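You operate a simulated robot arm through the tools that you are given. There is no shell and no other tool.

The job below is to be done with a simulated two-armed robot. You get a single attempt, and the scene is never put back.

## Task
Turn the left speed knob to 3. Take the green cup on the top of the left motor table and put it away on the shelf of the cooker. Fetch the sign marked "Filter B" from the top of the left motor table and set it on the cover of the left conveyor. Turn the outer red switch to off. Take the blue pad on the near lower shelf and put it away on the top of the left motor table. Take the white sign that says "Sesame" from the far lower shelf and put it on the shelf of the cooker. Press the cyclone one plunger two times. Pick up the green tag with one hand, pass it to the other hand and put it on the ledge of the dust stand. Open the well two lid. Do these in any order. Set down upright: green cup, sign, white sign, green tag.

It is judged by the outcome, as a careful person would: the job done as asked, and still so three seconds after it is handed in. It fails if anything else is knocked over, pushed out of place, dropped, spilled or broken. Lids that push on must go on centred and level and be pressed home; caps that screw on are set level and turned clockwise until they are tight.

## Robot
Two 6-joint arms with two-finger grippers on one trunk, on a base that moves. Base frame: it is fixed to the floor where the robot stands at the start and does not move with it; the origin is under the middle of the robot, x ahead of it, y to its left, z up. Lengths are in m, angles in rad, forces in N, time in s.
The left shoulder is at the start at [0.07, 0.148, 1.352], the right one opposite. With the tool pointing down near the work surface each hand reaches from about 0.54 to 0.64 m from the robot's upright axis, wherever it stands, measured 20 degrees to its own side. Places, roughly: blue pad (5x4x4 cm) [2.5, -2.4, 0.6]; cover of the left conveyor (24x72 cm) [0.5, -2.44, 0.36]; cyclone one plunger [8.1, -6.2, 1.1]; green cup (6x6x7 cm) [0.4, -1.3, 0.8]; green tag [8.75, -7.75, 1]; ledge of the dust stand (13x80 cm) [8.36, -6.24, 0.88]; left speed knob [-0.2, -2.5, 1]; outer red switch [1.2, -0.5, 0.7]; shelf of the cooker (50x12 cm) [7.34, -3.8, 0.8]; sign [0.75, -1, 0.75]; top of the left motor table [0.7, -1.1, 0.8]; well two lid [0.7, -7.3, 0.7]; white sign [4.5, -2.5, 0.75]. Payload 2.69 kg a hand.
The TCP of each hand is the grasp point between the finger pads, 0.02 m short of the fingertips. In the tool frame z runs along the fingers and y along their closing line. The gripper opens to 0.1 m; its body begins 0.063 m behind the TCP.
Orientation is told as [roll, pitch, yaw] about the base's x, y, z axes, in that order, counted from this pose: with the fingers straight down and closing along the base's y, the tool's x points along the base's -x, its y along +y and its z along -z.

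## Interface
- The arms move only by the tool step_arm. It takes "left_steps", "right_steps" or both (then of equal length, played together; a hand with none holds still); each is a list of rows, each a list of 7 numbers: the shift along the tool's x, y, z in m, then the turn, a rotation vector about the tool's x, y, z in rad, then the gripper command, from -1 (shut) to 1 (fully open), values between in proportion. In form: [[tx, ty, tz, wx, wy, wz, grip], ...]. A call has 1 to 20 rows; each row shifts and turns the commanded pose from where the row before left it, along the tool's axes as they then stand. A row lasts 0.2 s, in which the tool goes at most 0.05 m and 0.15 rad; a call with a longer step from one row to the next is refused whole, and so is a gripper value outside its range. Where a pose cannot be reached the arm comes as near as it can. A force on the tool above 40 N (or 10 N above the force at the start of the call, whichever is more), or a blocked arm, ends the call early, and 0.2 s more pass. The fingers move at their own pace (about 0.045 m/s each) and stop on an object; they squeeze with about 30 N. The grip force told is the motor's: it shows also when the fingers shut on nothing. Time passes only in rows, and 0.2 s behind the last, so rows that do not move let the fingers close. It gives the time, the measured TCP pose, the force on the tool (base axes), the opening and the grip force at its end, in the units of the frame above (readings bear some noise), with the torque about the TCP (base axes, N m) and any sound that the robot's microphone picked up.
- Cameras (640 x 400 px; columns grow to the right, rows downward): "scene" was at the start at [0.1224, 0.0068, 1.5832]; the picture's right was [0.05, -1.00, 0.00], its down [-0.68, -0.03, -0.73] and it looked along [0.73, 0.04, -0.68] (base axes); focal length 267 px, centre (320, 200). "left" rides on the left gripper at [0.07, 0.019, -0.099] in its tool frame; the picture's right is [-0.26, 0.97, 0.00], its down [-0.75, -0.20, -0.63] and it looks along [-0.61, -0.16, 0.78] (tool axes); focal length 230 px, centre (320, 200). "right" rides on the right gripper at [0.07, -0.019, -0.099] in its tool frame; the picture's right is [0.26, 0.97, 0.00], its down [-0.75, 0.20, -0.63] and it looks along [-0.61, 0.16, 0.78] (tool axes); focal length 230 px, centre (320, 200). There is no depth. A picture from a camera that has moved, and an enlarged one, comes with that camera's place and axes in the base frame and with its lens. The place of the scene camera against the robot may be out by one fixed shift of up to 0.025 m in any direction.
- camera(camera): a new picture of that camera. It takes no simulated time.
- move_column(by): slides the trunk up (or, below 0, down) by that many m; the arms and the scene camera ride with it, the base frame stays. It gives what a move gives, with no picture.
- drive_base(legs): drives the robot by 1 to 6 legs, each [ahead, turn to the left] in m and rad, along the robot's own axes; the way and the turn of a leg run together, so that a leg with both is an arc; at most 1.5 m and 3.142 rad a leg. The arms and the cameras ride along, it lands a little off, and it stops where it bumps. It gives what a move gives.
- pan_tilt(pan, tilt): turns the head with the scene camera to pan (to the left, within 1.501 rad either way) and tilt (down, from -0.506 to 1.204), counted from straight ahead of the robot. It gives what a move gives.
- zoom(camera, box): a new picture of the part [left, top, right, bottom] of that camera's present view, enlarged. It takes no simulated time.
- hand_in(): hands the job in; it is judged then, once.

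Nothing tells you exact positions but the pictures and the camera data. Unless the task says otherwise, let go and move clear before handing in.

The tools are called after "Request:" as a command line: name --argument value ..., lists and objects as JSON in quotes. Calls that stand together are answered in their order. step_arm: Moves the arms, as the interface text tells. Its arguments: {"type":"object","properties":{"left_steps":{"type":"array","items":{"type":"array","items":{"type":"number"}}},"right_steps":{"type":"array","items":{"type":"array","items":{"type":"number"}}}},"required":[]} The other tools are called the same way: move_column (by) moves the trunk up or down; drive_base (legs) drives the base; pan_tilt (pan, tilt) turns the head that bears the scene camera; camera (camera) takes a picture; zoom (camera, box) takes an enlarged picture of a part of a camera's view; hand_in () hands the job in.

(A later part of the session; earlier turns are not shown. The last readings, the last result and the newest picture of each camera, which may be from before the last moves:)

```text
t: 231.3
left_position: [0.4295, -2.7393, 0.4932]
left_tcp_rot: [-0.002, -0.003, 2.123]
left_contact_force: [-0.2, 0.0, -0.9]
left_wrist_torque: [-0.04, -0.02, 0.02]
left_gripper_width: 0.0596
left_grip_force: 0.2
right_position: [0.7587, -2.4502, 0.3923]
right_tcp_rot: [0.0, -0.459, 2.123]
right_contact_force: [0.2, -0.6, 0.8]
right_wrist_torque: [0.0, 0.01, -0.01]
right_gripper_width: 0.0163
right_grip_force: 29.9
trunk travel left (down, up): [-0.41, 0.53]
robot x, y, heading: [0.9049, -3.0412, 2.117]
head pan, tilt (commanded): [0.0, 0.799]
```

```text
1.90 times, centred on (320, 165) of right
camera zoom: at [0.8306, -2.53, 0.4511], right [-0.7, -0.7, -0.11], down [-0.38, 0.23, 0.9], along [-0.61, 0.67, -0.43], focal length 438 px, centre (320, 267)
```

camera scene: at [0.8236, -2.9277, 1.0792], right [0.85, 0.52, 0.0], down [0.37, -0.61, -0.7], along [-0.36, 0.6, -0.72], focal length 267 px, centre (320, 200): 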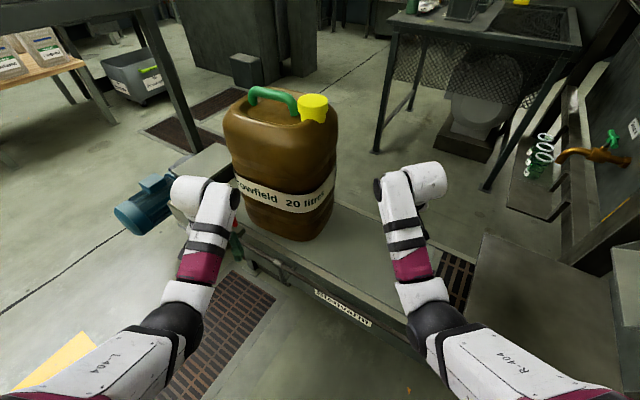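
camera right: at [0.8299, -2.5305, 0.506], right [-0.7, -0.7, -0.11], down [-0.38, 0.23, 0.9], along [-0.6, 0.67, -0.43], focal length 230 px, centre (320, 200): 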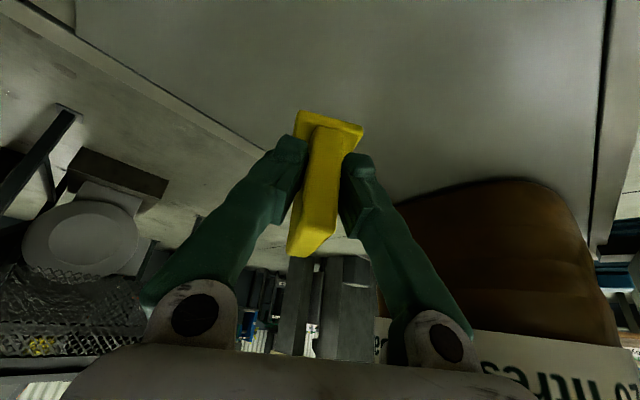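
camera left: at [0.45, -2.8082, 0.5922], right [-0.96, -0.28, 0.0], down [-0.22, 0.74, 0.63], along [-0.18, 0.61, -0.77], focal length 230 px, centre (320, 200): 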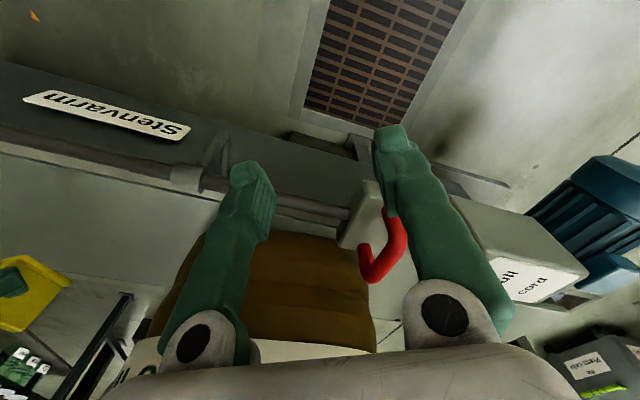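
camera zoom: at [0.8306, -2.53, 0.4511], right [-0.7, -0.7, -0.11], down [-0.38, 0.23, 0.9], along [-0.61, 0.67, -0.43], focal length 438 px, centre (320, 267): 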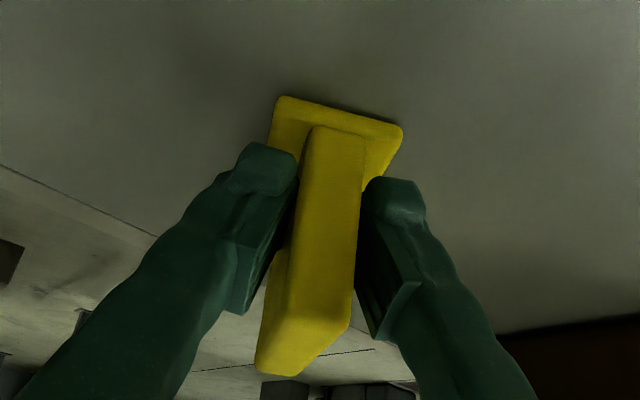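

Request:
step_arm --right_steps '[[0.0013, 0, 0.0027, 0, 0, 0, -1], [0.0013, 0, 0.0027, 0, 0, 0, -1], [0, 0, 0, 0, 0, 0, -1]]'

Request:
step_arm --right_steps '[[0.0013, 0, 0.0027, 0, 0, 0, -1], [0.0013, 0, 0.0027, 0, 0, 0, -1], [0, 0, 0, 0, 0, 0, -1]]'

```text
t: 232.1
left_position: [0.431, -2.7408, 0.4958]
left_tcp_rot: [-0.004, -0.009, 2.12]
left_contact_force: [-0.2, -1.1, 0.5]
left_wrist_torque: [0.01, -0.01, -0.03]
left_gripper_width: 0.0601
left_grip_force: 0.0
right_position: [0.7569, -2.448, 0.3916]
right_tcp_rot: [-0.004, -0.47, 2.124]
right_contact_force: [4.3, -3.2, 26.3]
right_wrist_torque: [-0.28, -0.19, 0.0]
right_gripper_width: 0.0161
right_grip_force: 29.7
trunk travel left (down, up): [-0.41, 0.53]
robot x, y, heading: [0.9047, -3.0427, 2.117]
head pan, tilt (commanded): [0.0, 0.799]
```

```text
t: 232.9
left_position: [0.4304, -2.7418, 0.497]
left_tcp_rot: [-0.004, -0.007, 2.12]
left_contact_force: [-0.2, 0.5, 0.8]
left_wrist_torque: [0.03, 0.01, 0.01]
left_gripper_width: 0.0601
left_grip_force: 0.0
right_position: [0.7576, -2.4474, 0.3882]
right_tcp_rot: [-0.003, -0.476, 2.125]
right_contact_force: [3.0, 4.8, 33.8]
right_wrist_torque: [0.3, 0.13, -0.04]
right_gripper_width: 0.0163
right_grip_force: 30.0
trunk travel left (down, up): [-0.41, 0.53]
robot x, y, heading: [0.9026, -3.0463, 2.119]
head pan, tilt (commanded): [0.0, 0.799]
```

Contact felt: the sign is standing on the cover. I'll ease the pressure, open the fingers, and withdraw along the tool axis.

Request:
step_arm --right_steps '[[-0.0026, 0, -0.0054, 0, 0, 0, -1], [-0.0009, 0, -0.0018, 0, 0, 0, -0.5], [0, 0, 0, 0, 0, 0, -0.2], [0, 0, 0, 0, 0, 0, 0.1], [0, 0, 0, 0, 0, 0, 0.2], [0, 0, -0.02, 0, 0, 0, 0.2], [0, 0, -0.03, 0, 0, 0, 0.2], [0, 0, -0.03, 0, 0, 0, 0.2], [-0.013, 0, -0.027, 0, 0, 0, 0.2], [-0.013, 0, -0.027, 0, 0, 0, 0.2]]'

Request:
camera --camera "right"

Request:
camera --camera "scene"

```text
t: 235.1
left_position: [0.4292, -2.7392, 0.4929]
left_tcp_rot: [-0.002, -0.003, 2.123]
left_contact_force: [-0.5, 0.0, -0.1]
left_wrist_torque: [-0.02, 0.0, -0.02]
left_gripper_width: 0.0602
left_grip_force: 0.0
right_position: [0.7756, -2.479, 0.5224]
right_tcp_rot: [0.002, -0.46, 2.123]
right_contact_force: [0.2, -0.4, -0.5]
right_wrist_torque: [-0.03, -0.01, -0.04]
right_gripper_width: 0.0601
right_grip_force: 0.1
trunk travel left (down, up): [-0.41, 0.53]
robot x, y, heading: [0.9019, -3.0399, 2.118]
head pan, tilt (commanded): [0.0, 0.799]
```

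```text
taken
camera right: at [0.8476, -2.5598, 0.5807], right [-0.7, -0.7, -0.11], down [-0.38, 0.23, 0.9], along [-0.61, 0.67, -0.43], focal length 230 px, centre (320, 200)
```

right: 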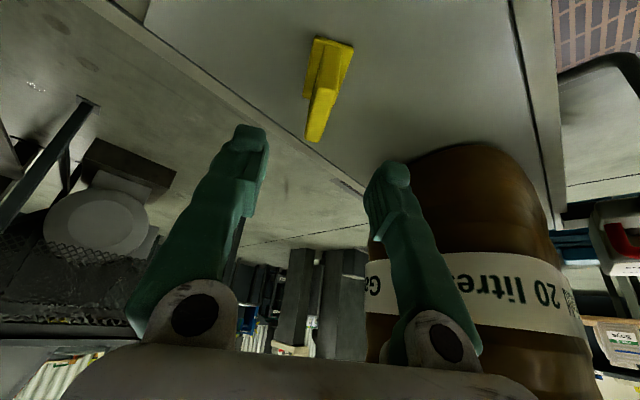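

```text
taken
camera scene: at [0.8236, -2.9278, 1.0791], right [0.85, 0.52, 0.0], down [0.37, -0.61, -0.7], along [-0.36, 0.6, -0.72], focal length 267 px, centre (320, 200)
```

scene: 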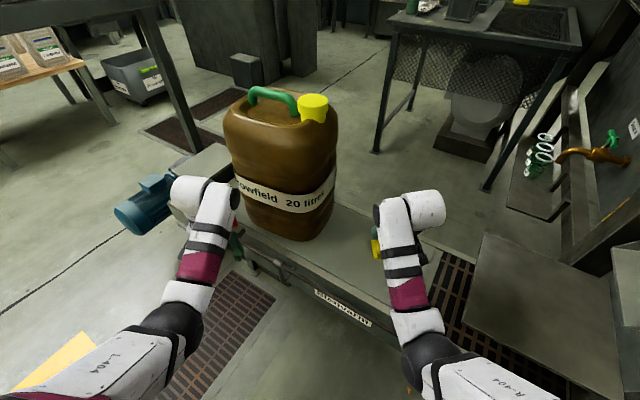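

The "Filter B" sign stands upright on the cover. I'll raise the trunk, straighten the right hand, back away, and go look for the blue pad near (2.5, -2.4).

Request:
move_column --by 0.4

Request:
drive_base --legs '[[-0.2, 0], [0, -2.1]]'

Request:
step_arm --right_steps '[[0.01, 0, 0, 0, 0.115, 0, 1], [0.01, 0, 0, 0, 0.115, 0, 1], [0.01, 0, 0, 0, 0.115, 0, 1], [0.01, 0, 0, 0, 0.115, 0, 1]]' --left_steps '[[0, -0.02, 0, 0, 0, 0, 1], [0, -0.02, 0, 0, 0, 0, 1], [0, -0.02, 0, 0, 0, 0, 1], [0, 0, 0, 0, 0, 0, 1]]'

Request:
pan_tilt --pan 0.3 --tilt 0.4

Request:
camera --camera "scene"

```text
t: 238.9
left_position: [0.4287, -2.7394, 0.8935]
left_tcp_rot: [-0.002, -0.004, 2.12]
left_contact_force: [0.3, 0.1, -0.6]
left_wrist_torque: [0.04, 0.01, -0.02]
left_gripper_width: 0.0601
left_grip_force: 0.1
right_position: [0.7755, -2.4781, 0.921]
right_tcp_rot: [0.0, -0.457, 2.124]
right_contact_force: [-0.5, -0.3, -0.3]
right_wrist_torque: [0.0, 0.02, 0.01]
right_gripper_width: 0.0601
right_grip_force: 0.0
trunk travel left (down, up): [-0.81, 0.13]
robot x, y, heading: [0.9054, -3.0436, 2.123]
head pan, tilt (commanded): [0.0, 0.799]
```

```text
t: 245.6
left_position: [1.5064, -2.9598, 0.8928]
left_tcp_rot: [-0.002, -0.003, 0.009]
left_contact_force: [0.0, 0.3, -0.5]
left_wrist_torque: [0.02, -0.02, 0.03]
left_gripper_width: 0.0602
left_grip_force: 0.1
right_position: [1.5512, -3.3917, 0.9226]
right_tcp_rot: [0.0, -0.457, 0.013]
right_contact_force: [0.2, -0.7, 0.2]
right_wrist_torque: [0.03, 0.04, 0.01]
right_gripper_width: 0.0598
right_grip_force: 0.0
trunk travel left (down, up): [-0.81, 0.13]
robot x, y, heading: [1.004, -3.2087, 0.003]
head pan, tilt (commanded): [0.0, 0.799]
```

```text
t: 246.6
left_position: [1.5075, -3.0205, 0.8933]
left_tcp_rot: [-0.001, -0.003, 0.008]
left_contact_force: [-0.8, -0.8, 0.4]
left_wrist_torque: [0.02, -0.03, 0.03]
left_gripper_width: 0.1
left_grip_force: 0.1
right_position: [1.5138, -3.3924, 0.9097]
right_tcp_rot: [0.0, 0.004, 0.012]
right_contact_force: [0.1, -0.8, -0.6]
right_wrist_torque: [0.0, -0.02, -0.01]
right_gripper_width: 0.1002
right_grip_force: 0.1
trunk travel left (down, up): [-0.81, 0.13]
robot x, y, heading: [1.0048, -3.2105, 0.001]
head pan, tilt (commanded): [0.0, 0.799]
```

```text
t: 247.4
left_position: [1.5057, -3.0201, 0.8947]
left_tcp_rot: [-0.002, -0.003, 0.008]
left_contact_force: [0.0, -0.4, 1.3]
left_wrist_torque: [-0.04, 0.02, -0.02]
left_gripper_width: 0.1001
left_grip_force: 0.0
right_position: [1.5143, -3.3921, 0.9108]
right_tcp_rot: [0.0, 0.002, 0.013]
right_contact_force: [-0.5, 0.6, -0.4]
right_wrist_torque: [-0.02, -0.01, -0.04]
right_gripper_width: 0.1001
right_grip_force: 0.0
trunk travel left (down, up): [-0.81, 0.13]
robot x, y, heading: [1.0031, -3.2104, 0.002]
head pan, tilt (commanded): [0.3, 0.4]
```

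```text
taken
camera scene: at [1.1324, -3.1792, 1.5142], right [0.3, -0.95, 0.0], down [-0.37, -0.12, -0.92], along [0.88, 0.28, -0.39], focal length 267 px, centre (320, 200)
```

scene: 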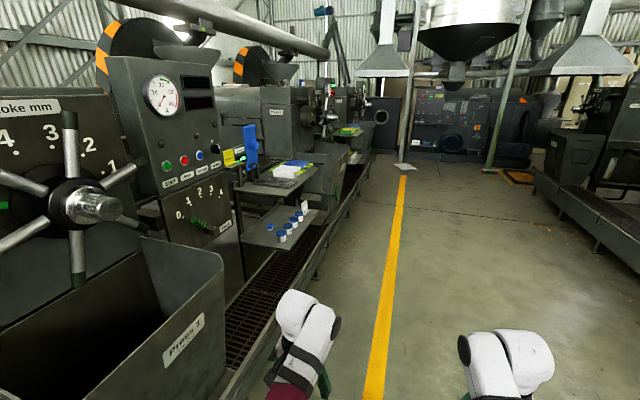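

Request:
zoom --camera "scene" --box '[190, 100, 390, 300]'

Request:
zoom --camera "scene" --box '[230, 145, 330, 255]'

```text
2.00 times, centred on (290, 200) of scene
camera zoom: at [1.1324, -3.1792, 1.5142], right [0.3, -0.95, 0.0], down [-0.37, -0.12, -0.92], along [0.88, 0.28, -0.39], focal length 534 px, centre (380, 200)
```

zoom: 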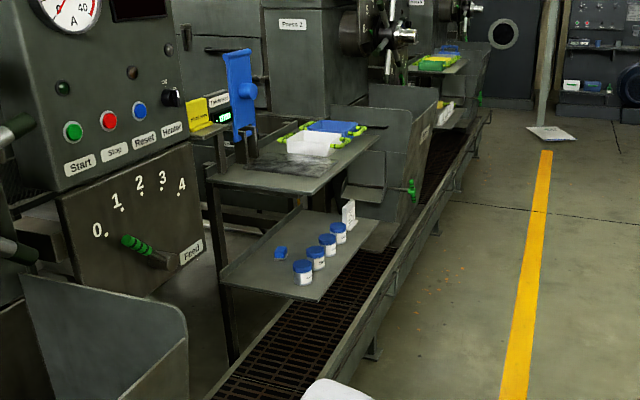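

```text
3.64 times, centred on (280, 200) of scene
camera zoom: at [1.1324, -3.1792, 1.5142], right [0.3, -0.95, 0.0], down [-0.37, -0.12, -0.92], along [0.88, 0.28, -0.39], focal length 971 px, centre (466, 200)
```

zoom: 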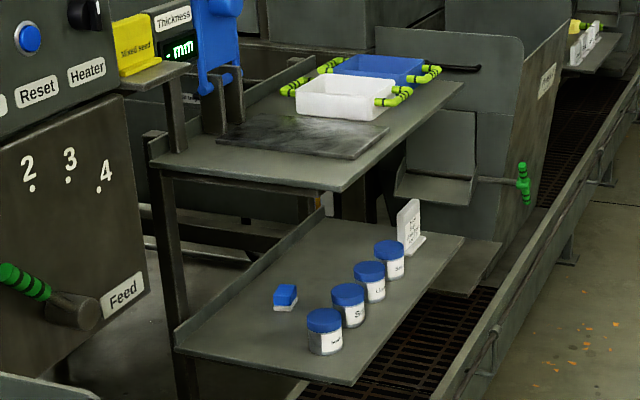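

I see the near lower shelf with four blue-lidded jars, a small blue pad behind them and a white sign at its far end. I'll drive up and face it.

Request:
drive_base --legs '[[1.4, 0], [0, 1.57]]'

Request:
pan_tilt --pan 0.0 --tilt 0.75

Request:
camera --camera "scene"

Request:
camera --camera "right"

Request:
camera --camera "left"

```text
t: 258.3
left_position: [2.2275, -2.7089, 0.8928]
left_tcp_rot: [0.0, -0.004, 1.582]
left_contact_force: [-0.2, 0.7, -0.4]
left_wrist_torque: [0.02, -0.01, -0.01]
left_gripper_width: 0.1002
left_grip_force: 0.1
right_position: [2.5989, -2.7013, 0.9088]
right_tcp_rot: [0.0, 0.002, 1.585]
right_contact_force: [-0.2, 0.3, 0.3]
right_wrist_torque: [0.0, 0.01, -0.04]
right_gripper_width: 0.0999
right_grip_force: 0.0
trunk travel left (down, up): [-0.81, 0.13]
robot x, y, heading: [2.4156, -3.2124, 1.579]
head pan, tilt (commanded): [0.3, 0.4]
```

```text
t: 259.1
left_position: [2.2276, -2.7088, 0.8929]
left_tcp_rot: [-0.003, -0.004, 1.582]
left_contact_force: [-0.9, 0.1, -1.1]
left_wrist_torque: [0.01, -0.03, -0.02]
left_gripper_width: 0.0997
left_grip_force: 0.2
right_position: [2.6002, -2.7016, 0.9093]
right_tcp_rot: [-0.001, 0.0, 1.585]
right_contact_force: [0.1, -0.1, -0.3]
right_wrist_torque: [0.0, 0.0, 0.02]
right_gripper_width: 0.1001
right_grip_force: 0.0
trunk travel left (down, up): [-0.81, 0.13]
robot x, y, heading: [2.4173, -3.2108, 1.579]
head pan, tilt (commanded): [0.0, 0.75]
```

```text
taken
camera scene: at [2.4059, -3.0759, 1.4832], right [1.0, 0.01, 0.0], down [0.01, -0.68, -0.73], along [-0.01, 0.73, -0.68], focal length 267 px, centre (320, 200)
```

scene: 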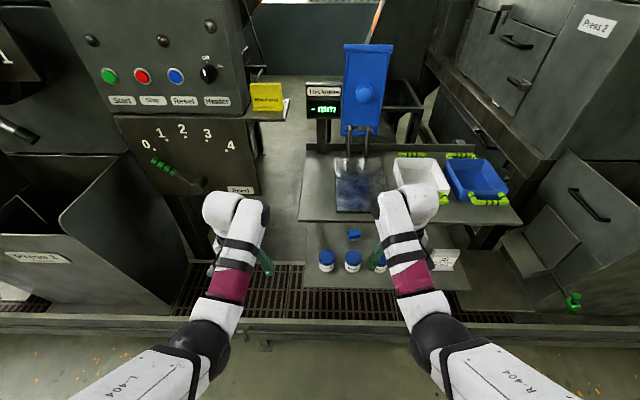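

```text
taken
camera right: at [2.6193, -2.7709, 1.0099], right [-0.96, -0.27, 0.0], down [-0.21, 0.75, 0.63], along [-0.17, 0.6, -0.78], focal length 230 px, centre (320, 200)
```

right: 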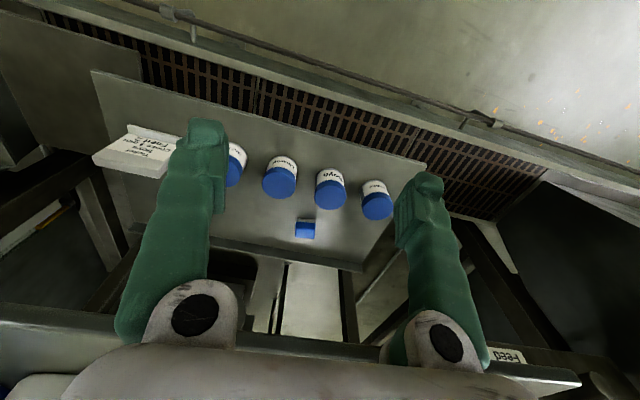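

```text
taken
camera left: at [2.2085, -2.7785, 0.992], right [-0.97, 0.25, 0.0], down [0.19, 0.75, 0.63], along [0.16, 0.61, -0.77], focal length 230 px, centre (320, 200)
```

left: 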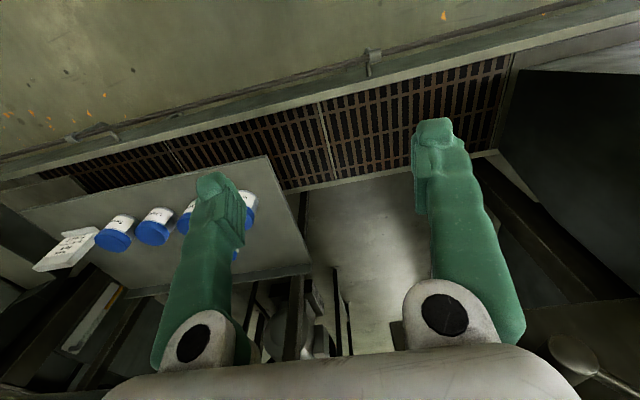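

The blue pad, near (2.538, -2.350, 0.60), sits under the upper shelf (z≈0.95) and behind a row of jars (lid tops about 0.655). I'll zoom in to check clearances before reaching in.

Request:
zoom --camera "right" --box '[80, 60, 440, 300]'

Request:
zoom --camera "scene" --box '[280, 120, 540, 300]'

```text
1.67 times, centred on (260, 180) of right
camera zoom: at [2.6193, -2.7709, 1.0099], right [-0.96, -0.27, 0.0], down [-0.21, 0.75, 0.63], along [-0.17, 0.6, -0.78], focal length 384 px, centre (420, 233)
```

zoom: 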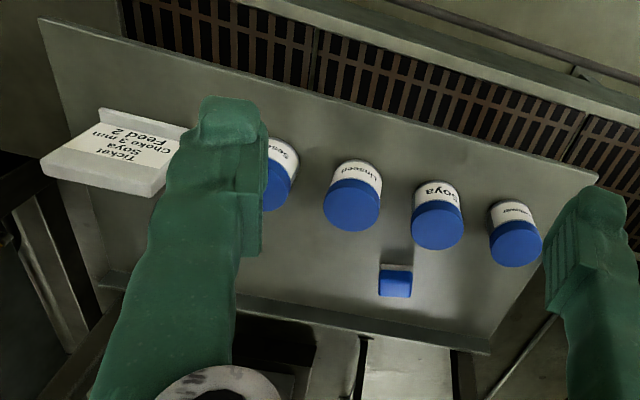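

```text
2.22 times, centred on (410, 210) of scene
camera zoom: at [2.4059, -3.0759, 1.4832], right [1.0, 0.01, 0.0], down [0.01, -0.68, -0.73], along [-0.01, 0.73, -0.68], focal length 594 px, centre (120, 178)
```

zoom: 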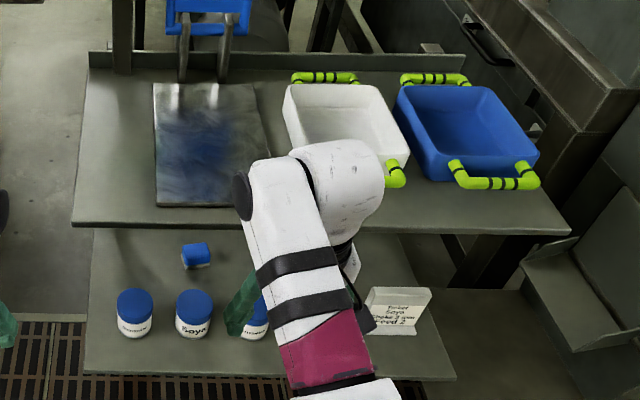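

Request:
step_arm --left_steps '[[0.02, 0.04, 0, 0, 0, 0, 0.2], [0.02, 0.04, 0, 0, 0, 0, 0.2], [0.02, 0.03, 0, 0, 0, 0, 0.2]]'

Request:
move_column --by -0.26

Request:
camera --camera "right"

Request:
camera --camera "left"

```text
t: 259.9
left_position: [2.1144, -2.7639, 0.8805]
left_tcp_rot: [-0.004, -0.005, 1.58]
left_contact_force: [0.1, 0.3, -0.5]
left_wrist_torque: [-0.03, 0.01, -0.01]
left_gripper_width: 0.0599
left_grip_force: 0.0
left hand out of reach, approached as far as the arm can: row 2, 3
right_position: [2.5991, -2.7022, 0.91]
right_tcp_rot: [-0.003, 0.003, 1.585]
right_contact_force: [0.4, -0.1, 0.8]
right_wrist_torque: [0.02, 0.0, 0.0]
right_gripper_width: 0.1002
right_grip_force: 0.1
trunk travel left (down, up): [-0.81, 0.13]
robot x, y, heading: [2.4169, -3.2114, 1.585]
head pan, tilt (commanded): [0.0, 0.75]
```

```text
t: 262.6
left_position: [2.1151, -2.7621, 0.6196]
left_tcp_rot: [-0.001, -0.004, 1.581]
left_contact_force: [-0.1, 0.5, 0.2]
left_wrist_torque: [0.02, 0.0, 0.01]
left_gripper_width: 0.0598
left_grip_force: 0.0
right_position: [2.6004, -2.7012, 0.6503]
right_tcp_rot: [-0.001, 0.003, 1.583]
right_contact_force: [0.4, -0.5, -0.1]
right_wrist_torque: [-0.03, 0.0, -0.03]
right_gripper_width: 0.1
right_grip_force: 0.0
trunk travel left (down, up): [-0.55, 0.39]
robot x, y, heading: [2.418, -3.2109, 1.578]
head pan, tilt (commanded): [0.0, 0.75]
```

```text
taken
camera right: at [2.6194, -2.771, 0.75], right [-0.96, -0.27, 0.0], down [-0.21, 0.75, 0.63], along [-0.17, 0.6, -0.78], focal length 230 px, centre (320, 200)
```

right: 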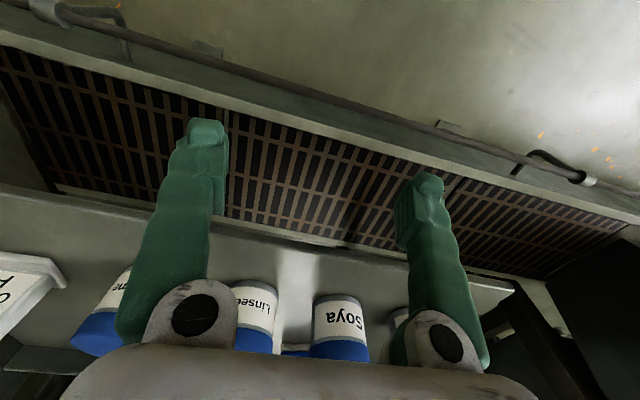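

```text
taken
camera left: at [2.0969, -2.8325, 0.7189], right [-0.97, 0.25, 0.0], down [0.19, 0.75, 0.63], along [0.16, 0.61, -0.77], focal length 230 px, centre (320, 200)
```

left: 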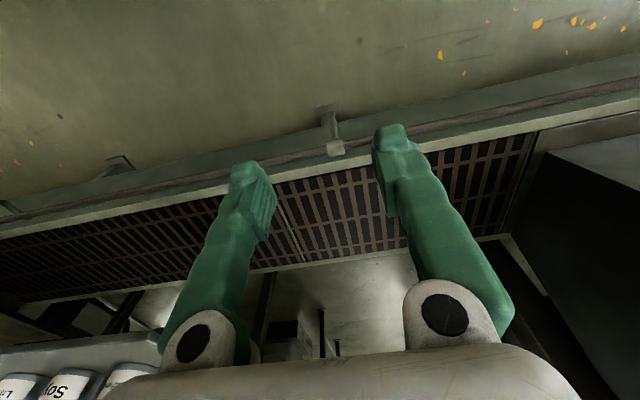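

Request:
step_arm --right_steps '[[-0.012, 0.01, -0.0125, 0, -0.15, 0, 0.6], [-0.0138, 0.01, -0.0106, 0, -0.15, 0, 0.6], [-0.0152, 0.01, -0.0084, 0, -0.15, 0, 0.6], [-0.0162, 0.01, -0.0061, 0, -0.15, 0, 0.6], [-0.017, 0.01, -0.0035, 0, -0.15, 0, 0.6], [-0.0173, 0.01, -0.0009, 0, -0.15, 0, 0.6]]'

Request:
camera --camera "right"

Request:
camera --camera "scene"

```text
t: 264.2
left_position: [2.1152, -2.7633, 0.6194]
left_tcp_rot: [-0.002, -0.005, 1.579]
left_contact_force: [0.2, -0.3, -0.2]
left_wrist_torque: [0.03, 0.02, 0.0]
left_gripper_width: 0.0602
left_grip_force: 0.2
right_position: [2.5941, -2.6136, 0.7443]
right_tcp_rot: [-0.211, -0.941, 1.704]
right_contact_force: [0.6, -0.2, 0.4]
right_wrist_torque: [-0.03, -0.02, -0.04]
right_gripper_width: 0.0799
right_grip_force: 0.0
trunk travel left (down, up): [-0.55, 0.39]
robot x, y, heading: [2.4177, -3.2113, 1.575]
head pan, tilt (commanded): [0.0, 0.75]
stopped in row 6 (right hand): the arm was blocked; the commanded pose is now the measured one
```

```text
taken
camera right: at [2.6087, -2.7357, 0.7477], right [-0.94, -0.11, -0.33], down [-0.32, -0.07, 0.94], along [-0.13, 0.99, 0.02], focal length 230 px, centre (320, 200)
```

right: 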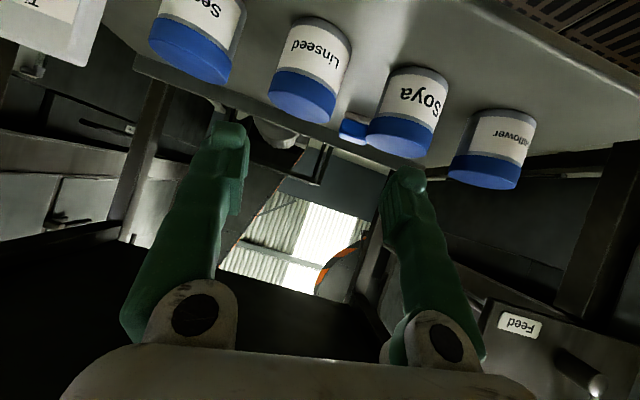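

```text
taken
camera scene: at [2.406, -3.0758, 1.2231], right [1.0, 0.01, 0.0], down [0.01, -0.68, -0.73], along [-0.01, 0.73, -0.68], focal length 267 px, centre (320, 200)
```

scene: 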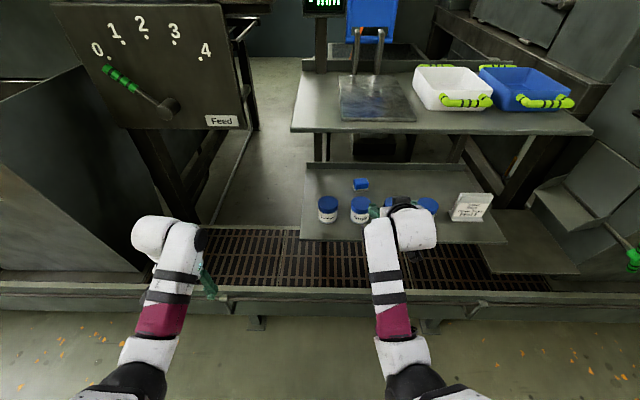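

Request:
step_arm --right_steps '[[-0.018, 0.018, 0.024, -0.053, 0.02, 0.038, 0.6], [-0.018, 0.018, 0.024, -0.053, 0.02, 0.038, 0.6], [-0.0126, 0.018, 0.0276, 0, 0, 0, 0.6]]'

Request:
camera --camera "right"

```text
t: 265.0
left_position: [2.1144, -2.7628, 0.6198]
left_tcp_rot: [-0.002, -0.004, 1.581]
left_contact_force: [-0.2, 0.6, -1.1]
left_wrist_torque: [-0.01, -0.01, -0.01]
left_gripper_width: 0.0599
left_grip_force: 0.0
right_position: [2.5393, -2.5245, 0.7334]
right_tcp_rot: [0.01, -0.906, 1.568]
right_contact_force: [-0.2, -0.1, 0.0]
right_wrist_torque: [0.02, -0.01, -0.02]
right_gripper_width: 0.0802
right_grip_force: 0.1
trunk travel left (down, up): [-0.55, 0.39]
robot x, y, heading: [2.4147, -3.2113, 1.582]
head pan, tilt (commanded): [0.0, 0.75]
```

```text
taken
camera right: at [2.5593, -2.6453, 0.7405], right [-0.97, -0.16, -0.2], down [-0.19, -0.03, 0.98], along [-0.17, 0.99, 0.0], focal length 230 px, centre (320, 200)
```

right: 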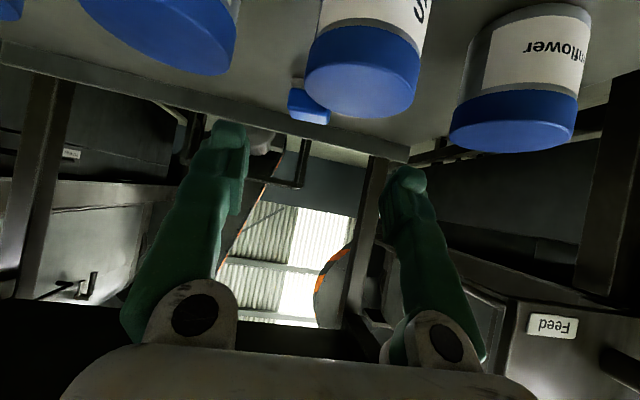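

Request:
zoom --camera "right" --box '[250, 40, 450, 180]'

Request:
zoom --camera "scene" --box '[300, 150, 500, 260]'

```text
2.86 times, centred on (350, 110) of right
camera zoom: at [2.5593, -2.6453, 0.7405], right [-0.97, -0.16, -0.2], down [-0.19, -0.03, 0.98], along [-0.17, 0.99, 0.0], focal length 657 px, centre (234, 457)
```

zoom: 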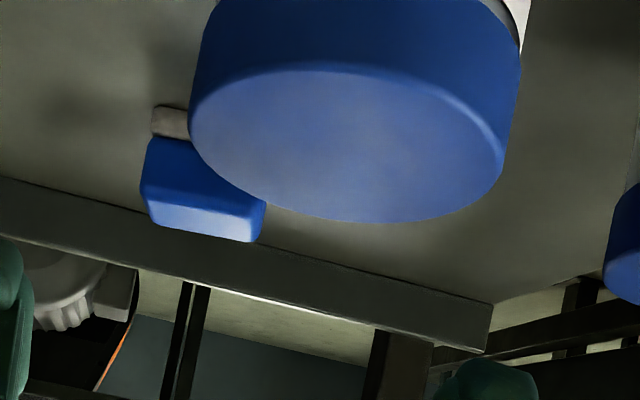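

```text
3.20 times, centred on (400, 205) of scene
camera zoom: at [2.4052, -3.0751, 1.223], right [1.0, 0.01, 0.0], down [0.01, -0.68, -0.73], along [-0.01, 0.73, -0.68], focal length 855 px, centre (64, 184)
```

zoom: 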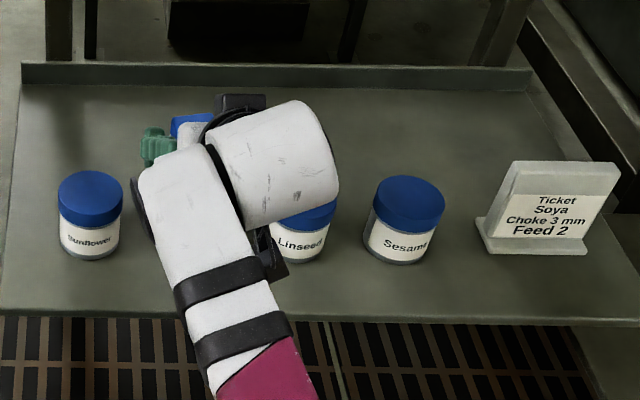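

Refined: the shelf surface is about 0.625, jar lids about 0.70, and the pad is centred near (2.547, -2.397) with its top at 0.66. I'll drive forward with the hand passing above the jars.

Request:
drive_base --legs '[[0.16, 0]]'

Request:
camera --camera "right"

Request:
camera --camera "scene"

```text
t: 266.4
left_position: [2.1146, -2.6036, 0.6182]
left_tcp_rot: [-0.002, -0.005, 1.579]
left_contact_force: [0.9, 0.2, -0.3]
left_wrist_torque: [-0.06, -0.02, 0.0]
left_gripper_width: 0.0598
left_grip_force: 0.0
right_position: [2.5419, -2.3664, 0.7342]
right_tcp_rot: [0.009, -0.907, 1.565]
right_contact_force: [0.4, -0.1, -1.3]
right_wrist_torque: [0.02, 0.02, 0.0]
right_gripper_width: 0.0799
right_grip_force: 0.0
trunk travel left (down, up): [-0.55, 0.39]
robot x, y, heading: [2.4132, -3.0515, 1.573]
head pan, tilt (commanded): [0.0, 0.75]
```

```text
taken
camera right: at [2.5601, -2.4876, 0.7407], right [-0.97, -0.16, -0.2], down [-0.2, -0.03, 0.98], along [-0.16, 0.99, 0.0], focal length 230 px, centre (320, 200)
```

right: 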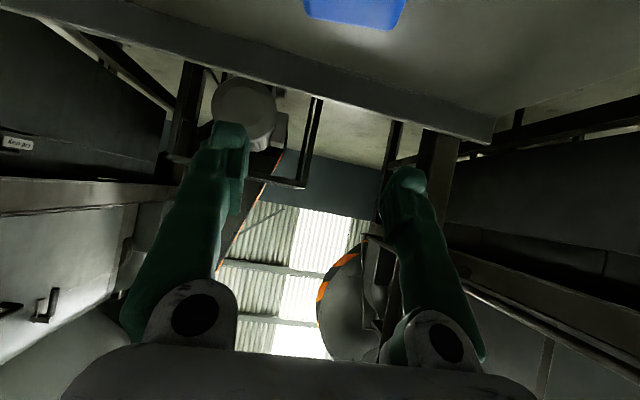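

```text
taken
camera scene: at [2.4052, -2.917, 1.2231], right [1.0, 0.01, 0.0], down [0.0, -0.68, -0.73], along [0.0, 0.73, -0.68], focal length 267 px, centre (320, 200)
```

scene: 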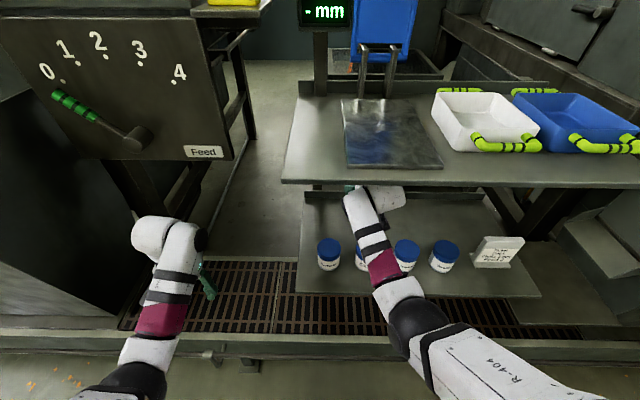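

Request:
step_arm --right_steps '[[0.0123, -0.004, -0.0158, 0, 0.127, 0, 0.6], [0.017, 0, -0.0027, 0, 0.127, 0, 0.6], [0.0122, 0, 0.0159, 0, 0.127, 0, 0.6], [0.01, 0, 0.0173, 0, 0.127, 0, 0.6]]'

Request:
camera --camera "right"

```text
t: 267.4
left_position: [2.1151, -2.6039, 0.6196]
left_tcp_rot: [-0.002, -0.002, 1.578]
left_contact_force: [0.8, -0.7, 0.2]
left_wrist_torque: [0.0, 0.02, 0.02]
left_gripper_width: 0.0599
left_grip_force: 0.1
right_position: [2.5445, -2.4001, 0.6842]
right_tcp_rot: [0.006, -0.396, 1.57]
right_contact_force: [0.5, 0.9, -0.7]
right_wrist_torque: [0.0, 0.0, 0.02]
right_gripper_width: 0.0799
right_grip_force: 0.1
trunk travel left (down, up): [-0.55, 0.39]
robot x, y, heading: [2.4158, -3.0565, 1.576]
head pan, tilt (commanded): [0.0, 0.75]
```

```text
taken
camera right: at [2.5635, -2.5037, 0.7494], right [-0.97, -0.24, -0.09], down [-0.2, 0.45, 0.87], along [-0.17, 0.86, -0.48], focal length 230 px, centre (320, 200)
```

right: 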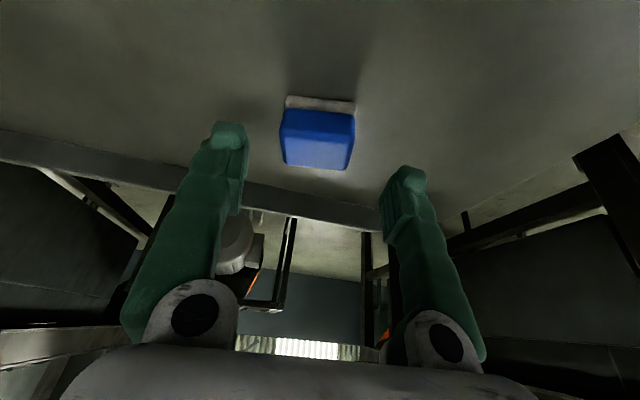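

Request:
step_arm --right_steps '[[0.0055, -0.001, 0.0129, 0, 0, 0, 0.6], [0.005, 0, 0.012, 0, 0, 0, 0.6], [0, 0, 0, 0, 0, 0, -1], [0, 0, 0, 0, 0, 0, -1], [0, 0, 0, 0, 0, 0, -1], [0, 0, 0, 0, 0, 0, -1]]'

Request:
camera --camera "right"

```text
t: 268.8
left_position: [2.1158, -2.6051, 0.6207]
left_tcp_rot: [-0.002, -0.005, 1.579]
left_contact_force: [0.8, -0.7, 0.2]
left_wrist_torque: [0.0, -0.01, -0.01]
left_gripper_width: 0.06
left_grip_force: 0.1
right_position: [2.5452, -2.4021, 0.6591]
right_tcp_rot: [0.007, -0.401, 1.571]
right_contact_force: [0.3, 0.2, 0.5]
right_wrist_torque: [0.03, 0.0, 0.01]
right_gripper_width: 0.0462
right_grip_force: 29.5
trunk travel left (down, up): [-0.55, 0.39]
robot x, y, heading: [2.4184, -3.0505, 1.574]
head pan, tilt (commanded): [0.0, 0.75]
```

```text
taken
camera right: at [2.564, -2.5047, 0.7227], right [-0.97, -0.24, -0.1], down [-0.2, 0.45, 0.87], along [-0.17, 0.86, -0.48], focal length 230 px, centre (320, 200)
```

right: 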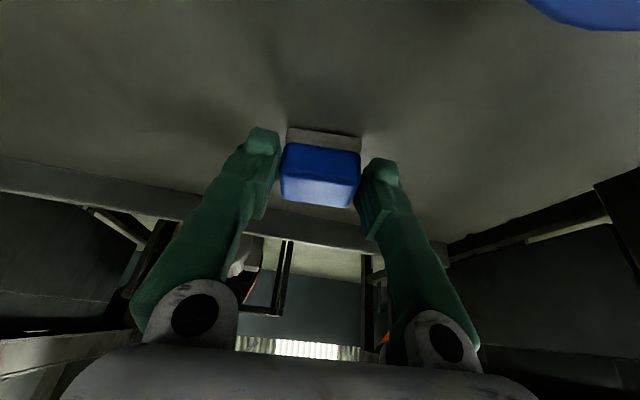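

The pad is gripped. I'll lift it while tilting the hand forward, so both the pad and the wrist stay clear of the shelves, then back the robot straight out.

Request:
step_arm --right_steps '[[-0.0078, 0, -0.0184, 0, 0, 0, -1], [-0.0152, 0, -0.0153, 0, -0.14, 0, -1], [-0.0172, 0, -0.0131, 0, -0.14, 0, -1], [-0.0188, 0, -0.0106, 0, -0.14, 0, -1], [-0.0187, 0, -0.0065, 0, -0.14, 0, -1], [-0.0152, 0, -0.0009, 0, -0.14, 0, -1]]'

Request:
camera --camera "right"

Request:
camera --camera "scene"

```text
t: 270.2
left_position: [2.1156, -2.6045, 0.6205]
left_tcp_rot: [-0.002, -0.005, 1.579]
left_contact_force: [0.0, -0.7, -0.4]
left_wrist_torque: [0.0, -0.01, 0.0]
left_gripper_width: 0.0599
left_grip_force: 0.0
right_position: [2.5473, -2.3625, 0.7693]
right_tcp_rot: [0.011, -1.1, 1.564]
right_contact_force: [0.7, -0.7, -0.1]
right_wrist_torque: [-0.03, -0.02, 0.02]
right_gripper_width: 0.0459
right_grip_force: 30.0
trunk travel left (down, up): [-0.55, 0.39]
robot x, y, heading: [2.4172, -3.0548, 1.575]
head pan, tilt (commanded): [0.0, 0.75]
```

```text
taken
camera right: at [2.5654, -2.4809, 0.7522], right [-0.97, -0.12, -0.23], down [-0.2, -0.22, 0.96], along [-0.16, 0.97, 0.19], focal length 230 px, centre (320, 200)
```

right: 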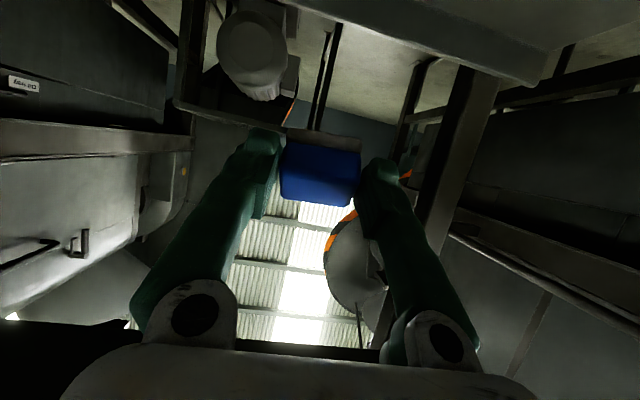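

```text
taken
camera scene: at [2.4053, -2.9175, 1.2231], right [1.0, 0.01, 0.0], down [0.0, -0.68, -0.73], along [0.0, 0.73, -0.68], focal length 267 px, centre (320, 200)
```

scene: 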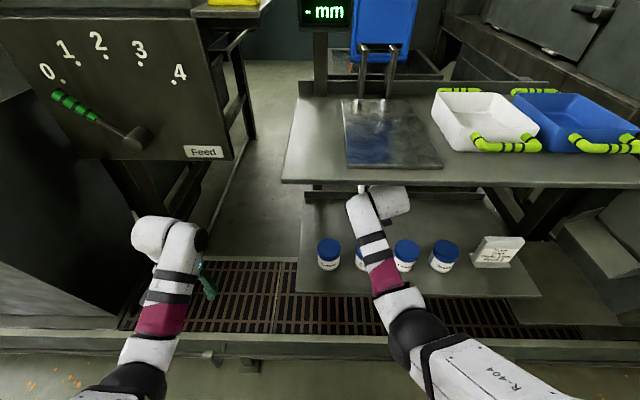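

Request:
drive_base --legs '[[-0.35, 0]]'

Request:
camera --camera "scene"

Request:
camera --camera "right"

```text
t: 272.5
left_position: [2.12, -2.9525, 0.6197]
left_tcp_rot: [-0.001, -0.005, 1.573]
left_contact_force: [-0.7, 0.2, 0.4]
left_wrist_torque: [0.03, -0.02, 0.03]
left_gripper_width: 0.0599
left_grip_force: 0.0
right_position: [2.5516, -2.713, 0.768]
right_tcp_rot: [0.011, -1.1, 1.557]
right_contact_force: [1.0, 0.5, -0.6]
right_wrist_torque: [-0.02, 0.05, 0.0]
right_gripper_width: 0.0459
right_grip_force: 30.2
trunk travel left (down, up): [-0.55, 0.39]
robot x, y, heading: [2.4172, -3.4029, 1.575]
head pan, tilt (commanded): [0.0, 0.75]
```

```text
taken
camera scene: at [2.4071, -3.2685, 1.2232], right [1.0, 0.0, 0.0], down [0.0, -0.68, -0.73], along [0.0, 0.73, -0.68], focal length 267 px, centre (320, 200)
```

scene: 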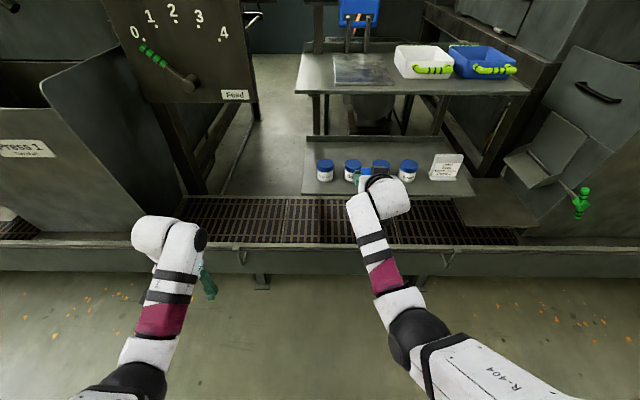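

```text
taken
camera right: at [2.57, -2.8328, 0.752], right [-0.97, -0.11, -0.22], down [-0.2, -0.22, 0.96], along [-0.16, 0.97, 0.19], focal length 230 px, centre (320, 200)
```

right: 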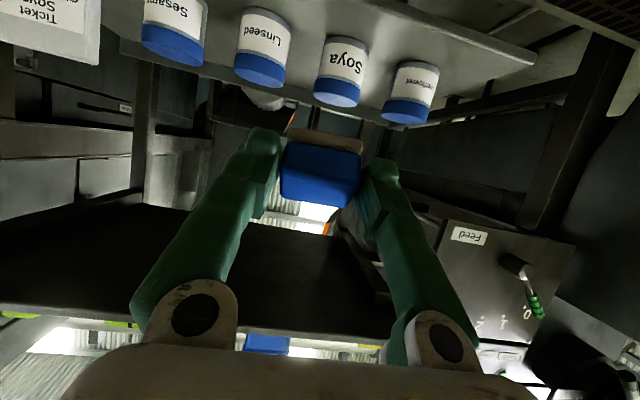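

The pad is out and the jars are undisturbed. I'll raise the trunk, return the arms to carrying poses, and take the pad back to the motor table.

Request:
move_column --by 0.26

Request:
step_arm --right_steps '[[0, 0, 0, 0, 0.14, 0, -1], [0, 0, 0, 0, 0.14, 0, -1], [0, -0.01, 0, 0, 0.14, 0, -1], [0, -0.02, 0, 0, 0.14, 0, -1], [0, -0.02, 0, 0, 0.14, 0, -1]]' --left_steps '[[-0.01, -0.03, 0, 0, 0, 0, 1], [-0.02, -0.03, 0, 0, 0, 0, 1], [-0.02, -0.03, 0, 0, 0, 0, 1], [0, -0.02, 0, 0, 0, 0, 1], [0, 0, 0, 0, 0, 0, 1]]'

Request:
drive_base --legs '[[0, 1.565], [1.5, 0], [1.5, 0]]'

```text
t: 275.2
left_position: [2.1187, -2.9519, 0.8796]
left_tcp_rot: [-0.002, -0.004, 1.573]
left_contact_force: [-0.8, 0.6, -0.5]
left_wrist_torque: [0.03, 0.0, 0.01]
left_gripper_width: 0.06
left_grip_force: 0.0
right_position: [2.5515, -2.7123, 1.0289]
right_tcp_rot: [0.011, -1.099, 1.557]
right_contact_force: [0.4, 0.2, -0.1]
right_wrist_torque: [-0.02, 0.01, 0.03]
right_gripper_width: 0.0453
right_grip_force: 30.1
trunk travel left (down, up): [-0.81, 0.13]
robot x, y, heading: [2.4188, -3.4046, 1.568]
head pan, tilt (commanded): [0.0, 0.75]
```

```text
t: 276.4
left_position: [2.2287, -2.9011, 0.8787]
left_tcp_rot: [0.0, -0.003, 1.573]
left_contact_force: [-0.1, 0.2, -0.7]
left_wrist_torque: [-0.02, 0.0, 0.0]
left_gripper_width: 0.0999
left_grip_force: 0.2
right_position: [2.6022, -2.7143, 1.0279]
right_tcp_rot: [0.007, -0.397, 1.564]
right_contact_force: [-0.4, -0.9, 0.4]
right_wrist_torque: [0.01, 0.0, 0.0]
right_gripper_width: 0.045
right_grip_force: 30.2
trunk travel left (down, up): [-0.81, 0.13]
robot x, y, heading: [2.4185, -3.4005, 1.566]
head pan, tilt (commanded): [0.0, 0.75]
```

```text
t: 294.6
left_position: [-1.0652, -3.6109, 0.8788]
left_tcp_rot: [-0.003, -0.004, -3.142]
left_contact_force: [0.3, -0.4, 0.3]
left_wrist_torque: [0.01, 0.03, -0.02]
left_gripper_width: 0.1
left_grip_force: 0.0
right_position: [-1.2517, -3.2356, 1.0273]
right_tcp_rot: [0.005, -0.4, 3.134]
right_contact_force: [0.5, -0.1, -1.0]
right_wrist_torque: [-0.03, -0.04, 0.0]
right_gripper_width: 0.0444
right_grip_force: 29.7
trunk travel left (down, up): [-0.81, 0.13]
robot x, y, heading: [-0.5629, -3.4219, 3.139]
head pan, tilt (commanded): [0.0, 0.75]
```

Request:
drive_base --legs '[[0, -1.53], [1.2, 0], [0, -0.44]]'

Request:
pan_tilt --pan 0.0 --tilt 0.6

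Request:
camera --camera "scene"

```text
t: 305.8
left_position: [-0.5586, -1.6643, 0.8781]
left_tcp_rot: [-0.003, -0.003, 1.154]
left_contact_force: [-0.5, 0.8, -1.0]
left_wrist_torque: [-0.02, -0.01, -0.02]
left_gripper_width: 0.1
left_grip_force: 0.1
right_position: [-0.1398, -1.6475, 1.0289]
right_tcp_rot: [0.005, -0.399, 1.147]
right_contact_force: [0.0, -0.1, -0.7]
right_wrist_torque: [-0.05, 0.02, 0.02]
right_gripper_width: 0.0445
right_grip_force: 30.1
trunk travel left (down, up): [-0.81, 0.13]
robot x, y, heading: [-0.589, -2.2035, 1.155]
head pan, tilt (commanded): [0.0, 0.75]
```

```text
t: 306.5
left_position: [-0.5572, -1.6668, 0.8794]
left_tcp_rot: [-0.002, -0.003, 1.153]
left_contact_force: [0.4, 0.8, 0.3]
left_wrist_torque: [0.03, 0.0, 0.02]
left_gripper_width: 0.1001
left_grip_force: 0.1
right_position: [-0.1389, -1.6478, 1.028]
right_tcp_rot: [0.007, -0.4, 1.145]
right_contact_force: [0.2, -0.4, -0.3]
right_wrist_torque: [-0.04, 0.0, -0.02]
right_gripper_width: 0.0447
right_grip_force: 29.8
trunk travel left (down, up): [-0.81, 0.13]
robot x, y, heading: [-0.5875, -2.199, 1.152]
head pan, tilt (commanded): [0.0, 0.6]
```

```text
taken
camera scene: at [-0.5422, -2.0731, 1.4959], right [0.91, -0.41, 0.0], down [-0.23, -0.52, -0.82], along [0.33, 0.75, -0.57], focal length 267 px, centre (320, 200)
```

scene: 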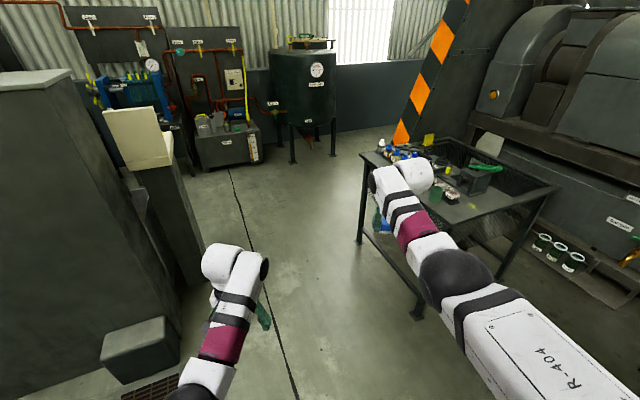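

Request:
drive_base --legs '[[0, -0.047], [1.04, 0], [0, -1.1]]'

Request:
pan_tilt --pan 0.0 --tilt 0.75

Request:
camera --camera "scene"

Request:
camera --camera "left"

Request:
camera --camera "right"

```text
t: 315.1
left_position: [0.3907, -1.0877, 0.8777]
left_tcp_rot: [-0.001, -0.002, -0.007]
left_contact_force: [-0.1, -0.1, -0.7]
left_wrist_torque: [0.01, -0.01, -0.01]
left_gripper_width: 0.1
left_grip_force: 0.0
right_position: [0.5747, -1.4629, 1.0285]
right_tcp_rot: [0.007, -0.401, -0.018]
right_contact_force: [0.3, -0.3, -1.2]
right_wrist_torque: [0.02, -0.03, 0.0]
right_gripper_width: 0.0445
right_grip_force: 29.8
trunk travel left (down, up): [-0.81, 0.13]
robot x, y, heading: [-0.1123, -1.2751, -0.016]
head pan, tilt (commanded): [0.0, 0.6]
```

```text
t: 315.8
left_position: [0.3897, -1.0869, 0.8787]
left_tcp_rot: [-0.002, -0.004, -0.009]
left_contact_force: [0.0, 0.6, 0.6]
left_wrist_torque: [0.0, -0.02, 0.0]
left_gripper_width: 0.0998
left_grip_force: 0.0
right_position: [0.5738, -1.4643, 1.0284]
right_tcp_rot: [0.004, -0.4, -0.018]
right_contact_force: [-0.5, 1.2, -1.4]
right_wrist_torque: [0.0, -0.01, 0.01]
right_gripper_width: 0.0445
right_grip_force: 30.1
trunk travel left (down, up): [-0.81, 0.13]
robot x, y, heading: [-0.1174, -1.2722, -0.006]
head pan, tilt (commanded): [0.0, 0.75]
```

```text
taken
camera scene: at [0.0086, -1.2709, 1.4832], right [-0.01, -1.0, 0.0], down [-0.68, 0.01, -0.73], along [0.73, -0.01, -0.68], focal length 267 px, centre (320, 200)
```

scene: 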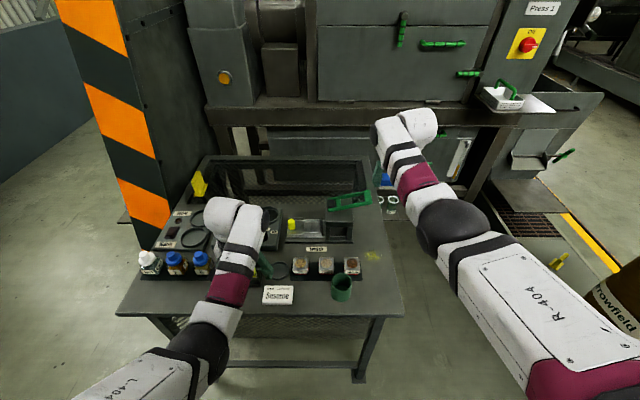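

```text
taken
camera left: at [0.3207, -1.068, 0.9777], right [0.27, 0.96, 0.0], down [0.75, -0.21, 0.63], along [0.61, -0.17, -0.77], focal length 230 px, centre (320, 200)
```

left: 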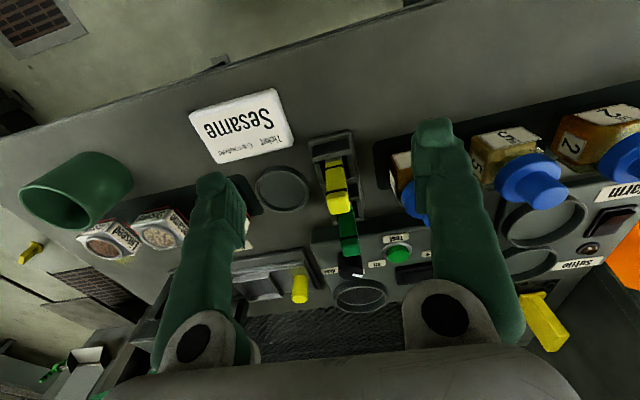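

```text
taken
camera right: at [0.4712, -1.4819, 1.0927], right [-0.22, 0.97, -0.1], down [0.45, 0.19, 0.87], along [0.87, 0.15, -0.48], focal length 230 px, centre (320, 200)
```

right: 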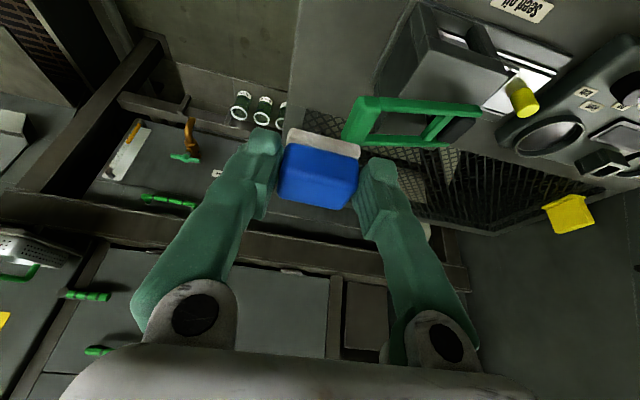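

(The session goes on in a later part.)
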